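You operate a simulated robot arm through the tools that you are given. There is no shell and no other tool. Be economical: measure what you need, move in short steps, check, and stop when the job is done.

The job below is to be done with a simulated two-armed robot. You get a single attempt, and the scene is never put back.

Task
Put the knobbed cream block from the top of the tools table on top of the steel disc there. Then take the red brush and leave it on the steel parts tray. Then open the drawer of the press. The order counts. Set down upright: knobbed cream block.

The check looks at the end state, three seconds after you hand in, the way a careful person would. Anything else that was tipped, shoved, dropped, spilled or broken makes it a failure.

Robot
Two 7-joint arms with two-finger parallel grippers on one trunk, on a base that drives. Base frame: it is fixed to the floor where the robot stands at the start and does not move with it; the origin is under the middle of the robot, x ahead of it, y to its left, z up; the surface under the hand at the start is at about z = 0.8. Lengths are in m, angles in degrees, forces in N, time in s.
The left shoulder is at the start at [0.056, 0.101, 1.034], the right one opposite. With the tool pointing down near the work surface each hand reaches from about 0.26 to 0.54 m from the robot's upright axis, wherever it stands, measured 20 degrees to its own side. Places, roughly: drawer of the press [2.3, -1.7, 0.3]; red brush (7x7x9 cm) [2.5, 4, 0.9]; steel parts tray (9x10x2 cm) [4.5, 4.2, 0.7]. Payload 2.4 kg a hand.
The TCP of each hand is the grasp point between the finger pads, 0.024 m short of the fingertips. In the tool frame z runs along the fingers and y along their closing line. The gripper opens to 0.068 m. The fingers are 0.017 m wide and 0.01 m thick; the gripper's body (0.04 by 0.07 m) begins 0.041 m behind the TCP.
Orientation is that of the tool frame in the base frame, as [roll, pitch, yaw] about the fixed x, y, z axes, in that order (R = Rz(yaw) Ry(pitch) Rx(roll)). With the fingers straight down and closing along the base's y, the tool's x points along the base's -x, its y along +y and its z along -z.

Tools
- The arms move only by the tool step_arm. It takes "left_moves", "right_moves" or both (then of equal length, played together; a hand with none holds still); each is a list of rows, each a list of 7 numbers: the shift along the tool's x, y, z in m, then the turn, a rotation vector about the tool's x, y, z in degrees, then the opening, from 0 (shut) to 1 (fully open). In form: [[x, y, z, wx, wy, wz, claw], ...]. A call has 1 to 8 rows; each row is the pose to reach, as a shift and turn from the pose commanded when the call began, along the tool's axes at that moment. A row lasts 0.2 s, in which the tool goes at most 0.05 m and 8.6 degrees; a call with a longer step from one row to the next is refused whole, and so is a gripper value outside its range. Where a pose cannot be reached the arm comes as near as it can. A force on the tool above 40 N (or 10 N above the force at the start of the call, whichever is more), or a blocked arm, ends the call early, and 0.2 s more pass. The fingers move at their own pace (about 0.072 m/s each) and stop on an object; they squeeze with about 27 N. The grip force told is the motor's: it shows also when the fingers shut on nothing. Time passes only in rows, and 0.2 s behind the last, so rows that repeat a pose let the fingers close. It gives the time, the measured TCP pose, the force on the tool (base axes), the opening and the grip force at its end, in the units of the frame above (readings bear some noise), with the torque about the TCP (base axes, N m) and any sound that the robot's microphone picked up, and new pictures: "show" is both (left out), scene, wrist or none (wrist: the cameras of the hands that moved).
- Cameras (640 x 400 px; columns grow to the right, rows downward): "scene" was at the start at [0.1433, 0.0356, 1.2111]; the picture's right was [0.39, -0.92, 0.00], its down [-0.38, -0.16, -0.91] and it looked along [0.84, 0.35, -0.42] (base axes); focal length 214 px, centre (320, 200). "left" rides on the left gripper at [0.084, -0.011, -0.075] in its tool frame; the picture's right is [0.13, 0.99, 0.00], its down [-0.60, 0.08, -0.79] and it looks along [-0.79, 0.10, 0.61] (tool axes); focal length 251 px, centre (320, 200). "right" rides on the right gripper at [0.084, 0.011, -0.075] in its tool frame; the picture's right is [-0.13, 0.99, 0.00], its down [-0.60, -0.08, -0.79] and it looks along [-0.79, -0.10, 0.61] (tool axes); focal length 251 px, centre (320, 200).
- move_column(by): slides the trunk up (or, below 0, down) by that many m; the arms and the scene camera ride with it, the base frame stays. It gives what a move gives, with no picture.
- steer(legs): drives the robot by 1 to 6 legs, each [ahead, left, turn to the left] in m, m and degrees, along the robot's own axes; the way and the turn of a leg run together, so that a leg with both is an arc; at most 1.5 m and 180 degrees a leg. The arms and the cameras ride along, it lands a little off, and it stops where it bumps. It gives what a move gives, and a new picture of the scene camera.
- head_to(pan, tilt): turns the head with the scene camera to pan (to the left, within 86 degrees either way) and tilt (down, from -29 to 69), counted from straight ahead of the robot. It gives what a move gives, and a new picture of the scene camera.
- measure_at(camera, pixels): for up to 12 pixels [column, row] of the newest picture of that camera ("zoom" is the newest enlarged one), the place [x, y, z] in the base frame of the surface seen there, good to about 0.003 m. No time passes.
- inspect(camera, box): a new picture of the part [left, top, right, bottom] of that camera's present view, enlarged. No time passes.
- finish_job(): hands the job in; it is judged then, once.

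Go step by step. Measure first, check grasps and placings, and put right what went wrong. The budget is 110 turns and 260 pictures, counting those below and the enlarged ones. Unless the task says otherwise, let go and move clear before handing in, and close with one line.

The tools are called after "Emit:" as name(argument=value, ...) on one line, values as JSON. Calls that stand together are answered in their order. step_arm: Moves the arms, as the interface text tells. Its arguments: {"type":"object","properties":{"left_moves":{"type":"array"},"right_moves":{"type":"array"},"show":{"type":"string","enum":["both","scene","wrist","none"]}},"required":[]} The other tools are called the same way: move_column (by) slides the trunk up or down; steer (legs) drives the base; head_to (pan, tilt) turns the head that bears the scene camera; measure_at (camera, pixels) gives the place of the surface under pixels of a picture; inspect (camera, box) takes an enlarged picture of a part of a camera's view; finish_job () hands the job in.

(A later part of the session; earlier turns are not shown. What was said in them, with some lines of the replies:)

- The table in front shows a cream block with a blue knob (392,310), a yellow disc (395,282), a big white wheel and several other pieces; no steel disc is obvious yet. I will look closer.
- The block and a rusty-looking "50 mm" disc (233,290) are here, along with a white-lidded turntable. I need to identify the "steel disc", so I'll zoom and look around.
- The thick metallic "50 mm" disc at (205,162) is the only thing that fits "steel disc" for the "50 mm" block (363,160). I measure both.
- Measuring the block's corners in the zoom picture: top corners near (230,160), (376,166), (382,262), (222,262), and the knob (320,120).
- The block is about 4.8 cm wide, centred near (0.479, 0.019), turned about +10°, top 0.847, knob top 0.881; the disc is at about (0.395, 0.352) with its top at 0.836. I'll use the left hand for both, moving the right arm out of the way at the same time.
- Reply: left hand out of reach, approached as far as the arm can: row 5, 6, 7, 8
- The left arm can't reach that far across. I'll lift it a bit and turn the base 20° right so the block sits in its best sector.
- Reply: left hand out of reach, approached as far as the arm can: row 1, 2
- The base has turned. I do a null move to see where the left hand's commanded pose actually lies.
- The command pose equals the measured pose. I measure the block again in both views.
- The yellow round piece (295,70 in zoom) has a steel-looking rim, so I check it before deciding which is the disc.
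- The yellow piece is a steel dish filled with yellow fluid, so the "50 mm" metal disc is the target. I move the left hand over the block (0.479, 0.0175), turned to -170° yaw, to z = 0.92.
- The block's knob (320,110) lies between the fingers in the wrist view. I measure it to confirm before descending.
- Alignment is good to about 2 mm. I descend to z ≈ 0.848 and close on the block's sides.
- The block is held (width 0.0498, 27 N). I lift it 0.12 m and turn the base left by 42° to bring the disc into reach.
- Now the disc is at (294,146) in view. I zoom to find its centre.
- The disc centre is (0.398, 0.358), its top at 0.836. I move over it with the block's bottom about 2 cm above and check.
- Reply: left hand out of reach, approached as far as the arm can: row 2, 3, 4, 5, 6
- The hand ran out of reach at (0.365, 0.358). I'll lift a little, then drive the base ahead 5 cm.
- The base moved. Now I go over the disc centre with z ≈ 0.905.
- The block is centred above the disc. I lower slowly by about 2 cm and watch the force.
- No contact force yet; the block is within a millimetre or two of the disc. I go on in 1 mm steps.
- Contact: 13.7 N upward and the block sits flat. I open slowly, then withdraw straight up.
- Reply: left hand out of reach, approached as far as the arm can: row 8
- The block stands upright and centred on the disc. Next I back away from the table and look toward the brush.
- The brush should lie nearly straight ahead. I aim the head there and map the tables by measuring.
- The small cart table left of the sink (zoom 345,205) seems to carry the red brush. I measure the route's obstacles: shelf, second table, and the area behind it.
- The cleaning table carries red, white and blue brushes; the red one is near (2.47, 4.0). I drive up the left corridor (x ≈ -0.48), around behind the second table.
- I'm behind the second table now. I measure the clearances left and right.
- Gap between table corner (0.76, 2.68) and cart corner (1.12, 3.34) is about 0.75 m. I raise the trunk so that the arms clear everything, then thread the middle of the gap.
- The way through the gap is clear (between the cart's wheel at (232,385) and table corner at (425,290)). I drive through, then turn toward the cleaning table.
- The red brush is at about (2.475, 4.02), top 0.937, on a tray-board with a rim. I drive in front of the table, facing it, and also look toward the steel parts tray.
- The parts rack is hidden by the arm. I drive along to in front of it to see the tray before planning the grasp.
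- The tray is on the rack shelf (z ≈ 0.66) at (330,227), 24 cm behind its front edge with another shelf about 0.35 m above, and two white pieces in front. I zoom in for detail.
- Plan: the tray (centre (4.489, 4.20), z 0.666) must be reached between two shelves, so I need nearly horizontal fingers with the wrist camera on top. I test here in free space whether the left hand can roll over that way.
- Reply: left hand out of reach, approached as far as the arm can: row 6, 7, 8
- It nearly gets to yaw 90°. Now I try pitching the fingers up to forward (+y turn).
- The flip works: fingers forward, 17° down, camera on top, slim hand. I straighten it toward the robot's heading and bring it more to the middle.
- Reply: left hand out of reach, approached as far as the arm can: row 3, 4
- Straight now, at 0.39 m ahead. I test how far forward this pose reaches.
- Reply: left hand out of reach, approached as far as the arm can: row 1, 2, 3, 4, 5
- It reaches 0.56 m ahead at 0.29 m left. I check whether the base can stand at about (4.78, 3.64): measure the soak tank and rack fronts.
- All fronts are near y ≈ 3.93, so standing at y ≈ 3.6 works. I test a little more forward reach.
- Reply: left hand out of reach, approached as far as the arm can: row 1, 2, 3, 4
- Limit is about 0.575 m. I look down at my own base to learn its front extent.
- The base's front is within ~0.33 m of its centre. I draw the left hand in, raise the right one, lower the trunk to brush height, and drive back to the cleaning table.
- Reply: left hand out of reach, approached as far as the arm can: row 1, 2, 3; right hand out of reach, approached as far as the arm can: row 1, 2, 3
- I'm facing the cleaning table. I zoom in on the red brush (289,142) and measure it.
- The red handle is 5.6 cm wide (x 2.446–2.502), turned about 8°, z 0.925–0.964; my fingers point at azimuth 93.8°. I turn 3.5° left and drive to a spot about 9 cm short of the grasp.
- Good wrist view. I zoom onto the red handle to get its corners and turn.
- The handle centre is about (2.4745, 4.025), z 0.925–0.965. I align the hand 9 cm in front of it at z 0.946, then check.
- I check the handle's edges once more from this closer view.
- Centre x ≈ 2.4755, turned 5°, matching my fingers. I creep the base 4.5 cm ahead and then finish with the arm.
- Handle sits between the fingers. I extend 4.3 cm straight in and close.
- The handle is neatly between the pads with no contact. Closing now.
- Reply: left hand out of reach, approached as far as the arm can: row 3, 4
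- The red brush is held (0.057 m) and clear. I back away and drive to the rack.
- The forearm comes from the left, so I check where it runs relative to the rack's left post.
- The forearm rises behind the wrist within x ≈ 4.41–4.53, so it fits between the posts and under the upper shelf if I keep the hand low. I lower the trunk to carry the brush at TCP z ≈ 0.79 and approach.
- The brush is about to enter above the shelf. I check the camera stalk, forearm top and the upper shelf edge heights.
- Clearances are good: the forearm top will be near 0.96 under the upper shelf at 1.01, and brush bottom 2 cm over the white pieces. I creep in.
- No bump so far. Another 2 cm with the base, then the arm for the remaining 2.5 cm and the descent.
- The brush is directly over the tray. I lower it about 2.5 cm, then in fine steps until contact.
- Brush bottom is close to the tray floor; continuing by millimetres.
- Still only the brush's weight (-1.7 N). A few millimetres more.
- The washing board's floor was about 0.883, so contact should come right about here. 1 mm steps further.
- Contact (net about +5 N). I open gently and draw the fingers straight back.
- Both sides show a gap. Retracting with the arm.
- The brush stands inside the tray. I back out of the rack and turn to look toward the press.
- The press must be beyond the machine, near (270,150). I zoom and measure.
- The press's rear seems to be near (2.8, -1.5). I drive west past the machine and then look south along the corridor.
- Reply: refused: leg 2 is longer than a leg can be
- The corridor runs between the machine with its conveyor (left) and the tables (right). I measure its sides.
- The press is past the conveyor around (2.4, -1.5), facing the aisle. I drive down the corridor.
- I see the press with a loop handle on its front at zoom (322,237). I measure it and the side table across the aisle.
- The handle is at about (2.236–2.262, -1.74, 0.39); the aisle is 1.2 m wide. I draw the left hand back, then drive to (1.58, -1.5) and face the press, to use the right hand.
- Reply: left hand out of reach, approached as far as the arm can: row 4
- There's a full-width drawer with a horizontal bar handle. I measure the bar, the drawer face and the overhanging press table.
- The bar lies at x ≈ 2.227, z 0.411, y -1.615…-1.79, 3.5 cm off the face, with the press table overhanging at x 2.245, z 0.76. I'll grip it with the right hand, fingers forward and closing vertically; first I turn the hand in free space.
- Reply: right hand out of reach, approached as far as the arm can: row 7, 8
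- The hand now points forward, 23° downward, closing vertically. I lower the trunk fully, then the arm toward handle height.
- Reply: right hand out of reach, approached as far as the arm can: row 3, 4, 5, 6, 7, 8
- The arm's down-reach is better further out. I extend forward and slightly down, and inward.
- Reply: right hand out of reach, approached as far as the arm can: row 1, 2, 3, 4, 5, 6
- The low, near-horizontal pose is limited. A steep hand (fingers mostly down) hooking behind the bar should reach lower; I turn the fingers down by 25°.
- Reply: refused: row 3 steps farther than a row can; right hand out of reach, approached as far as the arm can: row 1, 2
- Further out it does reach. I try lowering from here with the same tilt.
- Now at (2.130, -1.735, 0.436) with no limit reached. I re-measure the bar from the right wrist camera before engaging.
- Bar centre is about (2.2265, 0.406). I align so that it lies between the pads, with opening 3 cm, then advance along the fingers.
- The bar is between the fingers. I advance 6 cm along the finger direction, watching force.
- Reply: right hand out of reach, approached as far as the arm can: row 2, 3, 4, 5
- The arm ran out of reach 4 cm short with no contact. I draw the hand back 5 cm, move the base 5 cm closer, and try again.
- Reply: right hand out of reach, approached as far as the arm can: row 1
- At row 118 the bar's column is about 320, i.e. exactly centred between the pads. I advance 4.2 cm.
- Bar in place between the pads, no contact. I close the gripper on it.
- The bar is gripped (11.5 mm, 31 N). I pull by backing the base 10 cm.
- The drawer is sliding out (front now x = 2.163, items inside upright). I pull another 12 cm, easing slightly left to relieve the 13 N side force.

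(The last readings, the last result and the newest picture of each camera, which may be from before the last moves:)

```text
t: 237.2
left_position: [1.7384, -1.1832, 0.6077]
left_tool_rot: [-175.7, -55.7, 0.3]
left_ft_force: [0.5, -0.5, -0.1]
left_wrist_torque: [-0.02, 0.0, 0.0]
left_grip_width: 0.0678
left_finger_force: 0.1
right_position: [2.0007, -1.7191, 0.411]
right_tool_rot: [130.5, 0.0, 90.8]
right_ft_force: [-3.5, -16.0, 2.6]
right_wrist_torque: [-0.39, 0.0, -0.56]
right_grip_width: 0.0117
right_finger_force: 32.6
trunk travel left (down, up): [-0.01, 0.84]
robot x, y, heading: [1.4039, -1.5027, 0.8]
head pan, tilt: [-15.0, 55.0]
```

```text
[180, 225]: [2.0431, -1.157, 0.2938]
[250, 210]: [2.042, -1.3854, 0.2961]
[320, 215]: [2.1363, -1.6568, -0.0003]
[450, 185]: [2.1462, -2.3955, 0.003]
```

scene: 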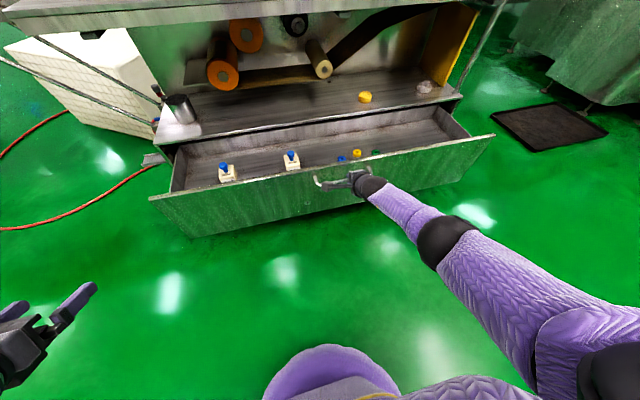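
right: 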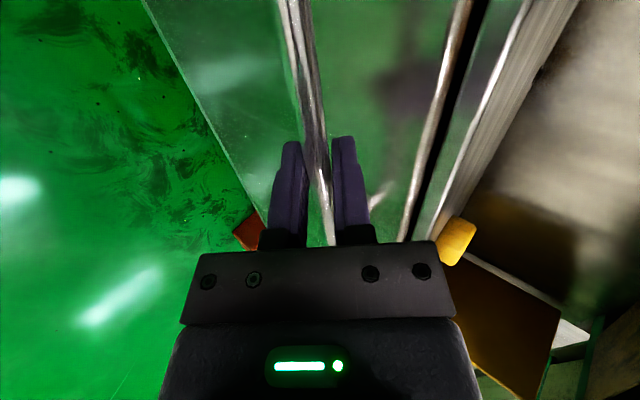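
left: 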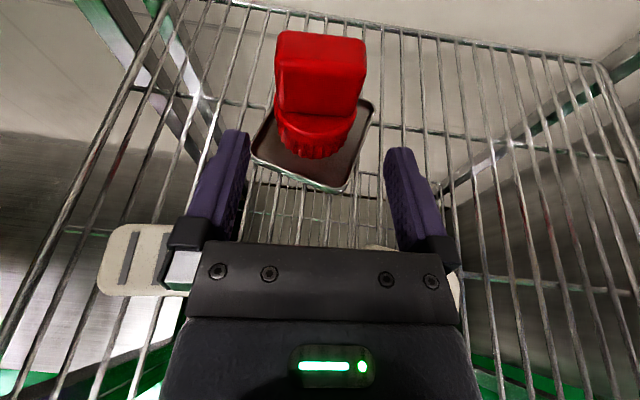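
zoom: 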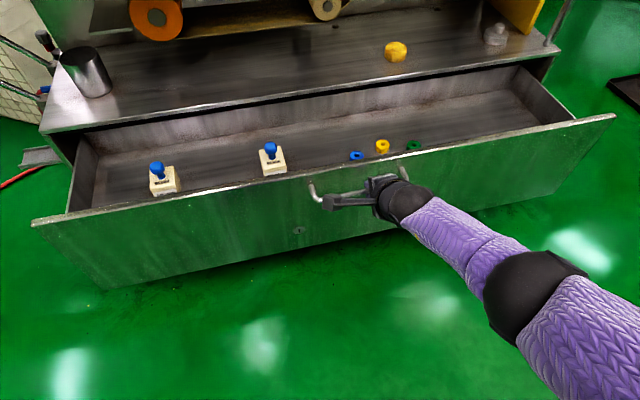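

The drawer is out 22 cm. I pull a bit further with the arm (not the base, since the side table is behind me) to see whether it's at its stop.

Emit:
step_arm(right_moves=[[0, -0.0097, -0.0114, 0, 0, 0, 0], [0, -0.0195, -0.0228, 0, 0, 0, 0], [0, -0.029, -0.0342, 0, 0, 0, 0], [0, -0.039, -0.0456, 0, 0, 0, 0]], show="scene")

```text
t: 238.0
left_position: [1.7409, -1.1827, 0.6077]
left_tool_rot: [-175.7, -55.6, 0.3]
left_ft_force: [-0.4, -1.0, 0.1]
left_wrist_torque: [0.0, -0.04, 0.0]
left_grip_width: 0.0679
left_finger_force: 0.0
right_position: [1.9679, -1.7187, 0.4151]
right_tool_rot: [129.5, -0.3, 91.0]
right_ft_force: [14.9, -3.0, -12.3]
right_wrist_torque: [-0.29, -0.08, -0.51]
right_grip_width: 0.0117
right_finger_force: 32.3
trunk travel left (down, up): [-0.01, 0.84]
robot x, y, heading: [1.405, -1.5058, 0.8]
head pan, tilt: [-15.0, 55.0]
stopped in row 3 (right hand): the force on the tool passed its limit at 100 N (the readings are from after the stop); the commanded pose is now the measured one
```

scene: 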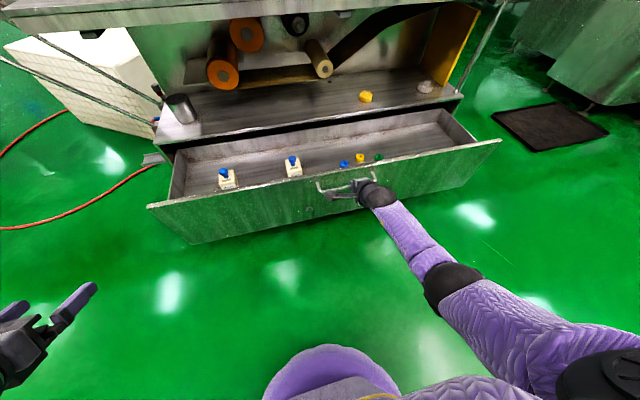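

It hit its stop at about 25 cm: fully open. I release the bar and withdraw along the fingers.

Emit:
step_arm(right_moves=[[0, 0, 0, 0, 0, 0, 0.3], [0, 0, 0, 0, 0, 0, 0.44], [0, 0, 0, 0, 0, 0, 0.44], [0, 0, 0, 0, 0, 0, 0.44]], show="wrist")

```text
t: 239.0
left_position: [1.7395, -1.1815, 0.6078]
left_tool_rot: [-175.7, -55.7, 0.4]
left_ft_force: [-0.9, -0.5, 0.2]
left_wrist_torque: [-0.02, 0.01, 0.0]
left_grip_width: 0.0678
left_finger_force: 0.0
right_position: [1.9679, -1.7172, 0.4182]
right_tool_rot: [129.3, -0.3, 91.0]
right_ft_force: [-0.1, -0.8, -0.6]
right_wrist_torque: [-0.03, -0.01, 0.04]
right_grip_width: 0.0297
right_finger_force: 0.0
trunk travel left (down, up): [-0.01, 0.84]
robot x, y, heading: [1.3983, -1.5024, 1.0]
head pan, tilt: [-15.0, 55.0]
```

right: 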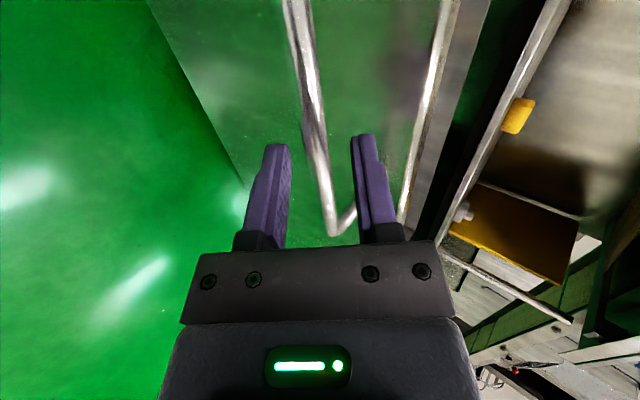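

Emit:
step_arm(right_moves=[[0, 0, -0.02, 0, 0, 0, 0.44], [0, 0, -0.04, 0, 0, 0, 0.44], [0, 0, -0.06, 0, 0, 0, 0.44], [0, 0, -0.09, 0, 0, 0, 0.44]], show="scene")

Emit:
measure_at(camera="scene", pixels=[[180, 225], [250, 210], [330, 195], [440, 180]])

```text
t: 240.0
left_position: [1.7401, -1.1821, 0.6086]
left_tool_rot: [-175.6, -55.7, 0.3]
left_ft_force: [0.0, 0.1, -0.2]
left_wrist_torque: [0.02, -0.03, -0.03]
left_grip_width: 0.0681
left_finger_force: 0.1
right_position: [1.9444, -1.7207, 0.4219]
right_tool_rot: [129.2, -0.4, 91.1]
right_ft_force: [0.7, -0.4, -0.2]
right_wrist_torque: [-0.01, -0.02, 0.0]
right_grip_width: 0.0297
right_finger_force: 0.2
right hand out of reach, approached as far as the arm can: row 1, 2, 3, 4
trunk travel left (down, up): [-0.01, 0.84]
robot x, y, heading: [1.4003, -1.5073, 0.9]
head pan, tilt: [-15.0, 55.0]
```

scene: 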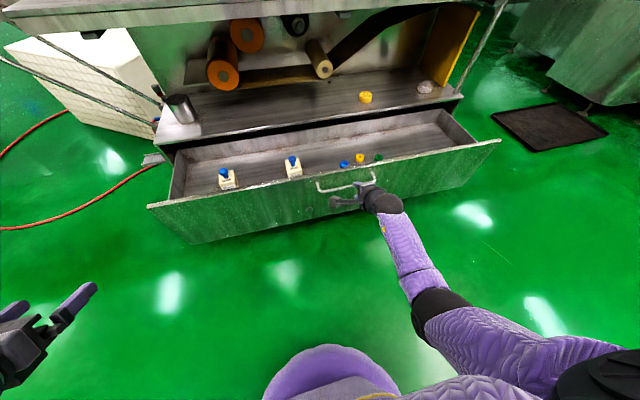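

```text
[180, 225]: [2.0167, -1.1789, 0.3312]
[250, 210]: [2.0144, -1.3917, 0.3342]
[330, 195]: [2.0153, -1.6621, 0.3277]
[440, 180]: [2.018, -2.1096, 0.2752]
```

The bar is now just beyond the fingertips and the drawer front stays at x = 2.016. I raise the trunk to lift the hand clear above the bar, then check.

Emit:
move_column(by=0.12)

Emit:
step_arm(right_moves=[[0, 0.0, -0.03, 0, 0, 0, 0.44], [0, 0.0, -0.06, 0, 0, 0, 0.44], [0, 0, -0.09, 0, 0, 0, 0.44]], show="scene")

Emit:
measure_at(camera="scene", pixels=[[180, 225], [250, 215], [330, 205]])

```text
t: 241.5
left_position: [1.7388, -1.183, 0.7269]
left_tool_rot: [-175.6, -55.7, 0.4]
left_ft_force: [-0.2, 0.6, -0.5]
left_wrist_torque: [0.01, -0.01, -0.04]
left_grip_width: 0.0678
left_finger_force: 0.1
right_position: [1.9458, -1.723, 0.5414]
right_tool_rot: [129.4, -0.4, 91.0]
right_ft_force: [-0.6, -1.4, 0.3]
right_wrist_torque: [0.02, -0.03, 0.02]
right_grip_width: 0.0299
right_finger_force: 0.0
trunk travel left (down, up): [-0.13, 0.72]
robot x, y, heading: [1.4034, -1.5026, 1.0]
head pan, tilt: [-15.0, 55.0]
```

```text
t: 242.3
left_position: [1.74, -1.1828, 0.7275]
left_tool_rot: [-175.7, -55.7, 0.6]
left_ft_force: [0.3, 0.2, 0.2]
left_wrist_torque: [0.02, 0.0, 0.02]
left_grip_width: 0.0682
left_finger_force: 0.1
right_position: [1.8745, -1.7283, 0.5698]
right_tool_rot: [129.3, -0.3, 91.1]
right_ft_force: [0.2, 0.2, 0.0]
right_wrist_torque: [0.03, -0.04, -0.02]
right_grip_width: 0.0298
right_finger_force: 0.1
right hand out of reach, approached as far as the arm can: row 2, 3
trunk travel left (down, up): [-0.13, 0.72]
robot x, y, heading: [1.3997, -1.5059, 0.6]
head pan, tilt: [-15.0, 55.0]
```

scene: 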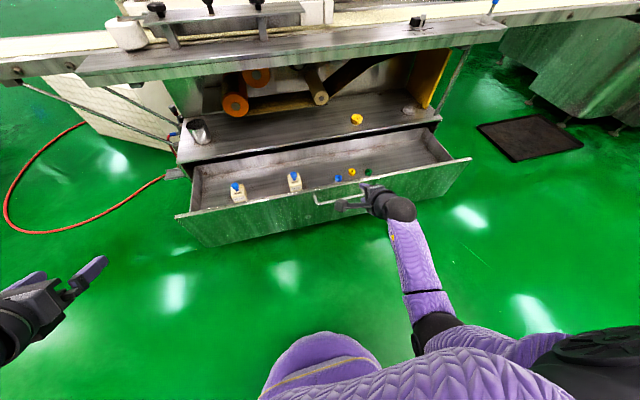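

```text
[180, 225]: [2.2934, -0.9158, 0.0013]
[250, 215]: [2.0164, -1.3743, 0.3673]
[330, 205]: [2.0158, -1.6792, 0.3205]
```

The drawer stays open at x = 2.016 with its contents undisturbed, the hand is clear, and the block and brush were checked after release. I hand in.

Emit:
finish_job()

```text
The job is handed in.
```

I put the knobbed cream block upright on the steel disc, then the red brush on the steel parts tray, then opened the press drawer to its stop (about 25 cm). I took the thick metal "50 mm" disc to be the steel disc, since the other round piece there was a steel dish filled with yellow fluid.
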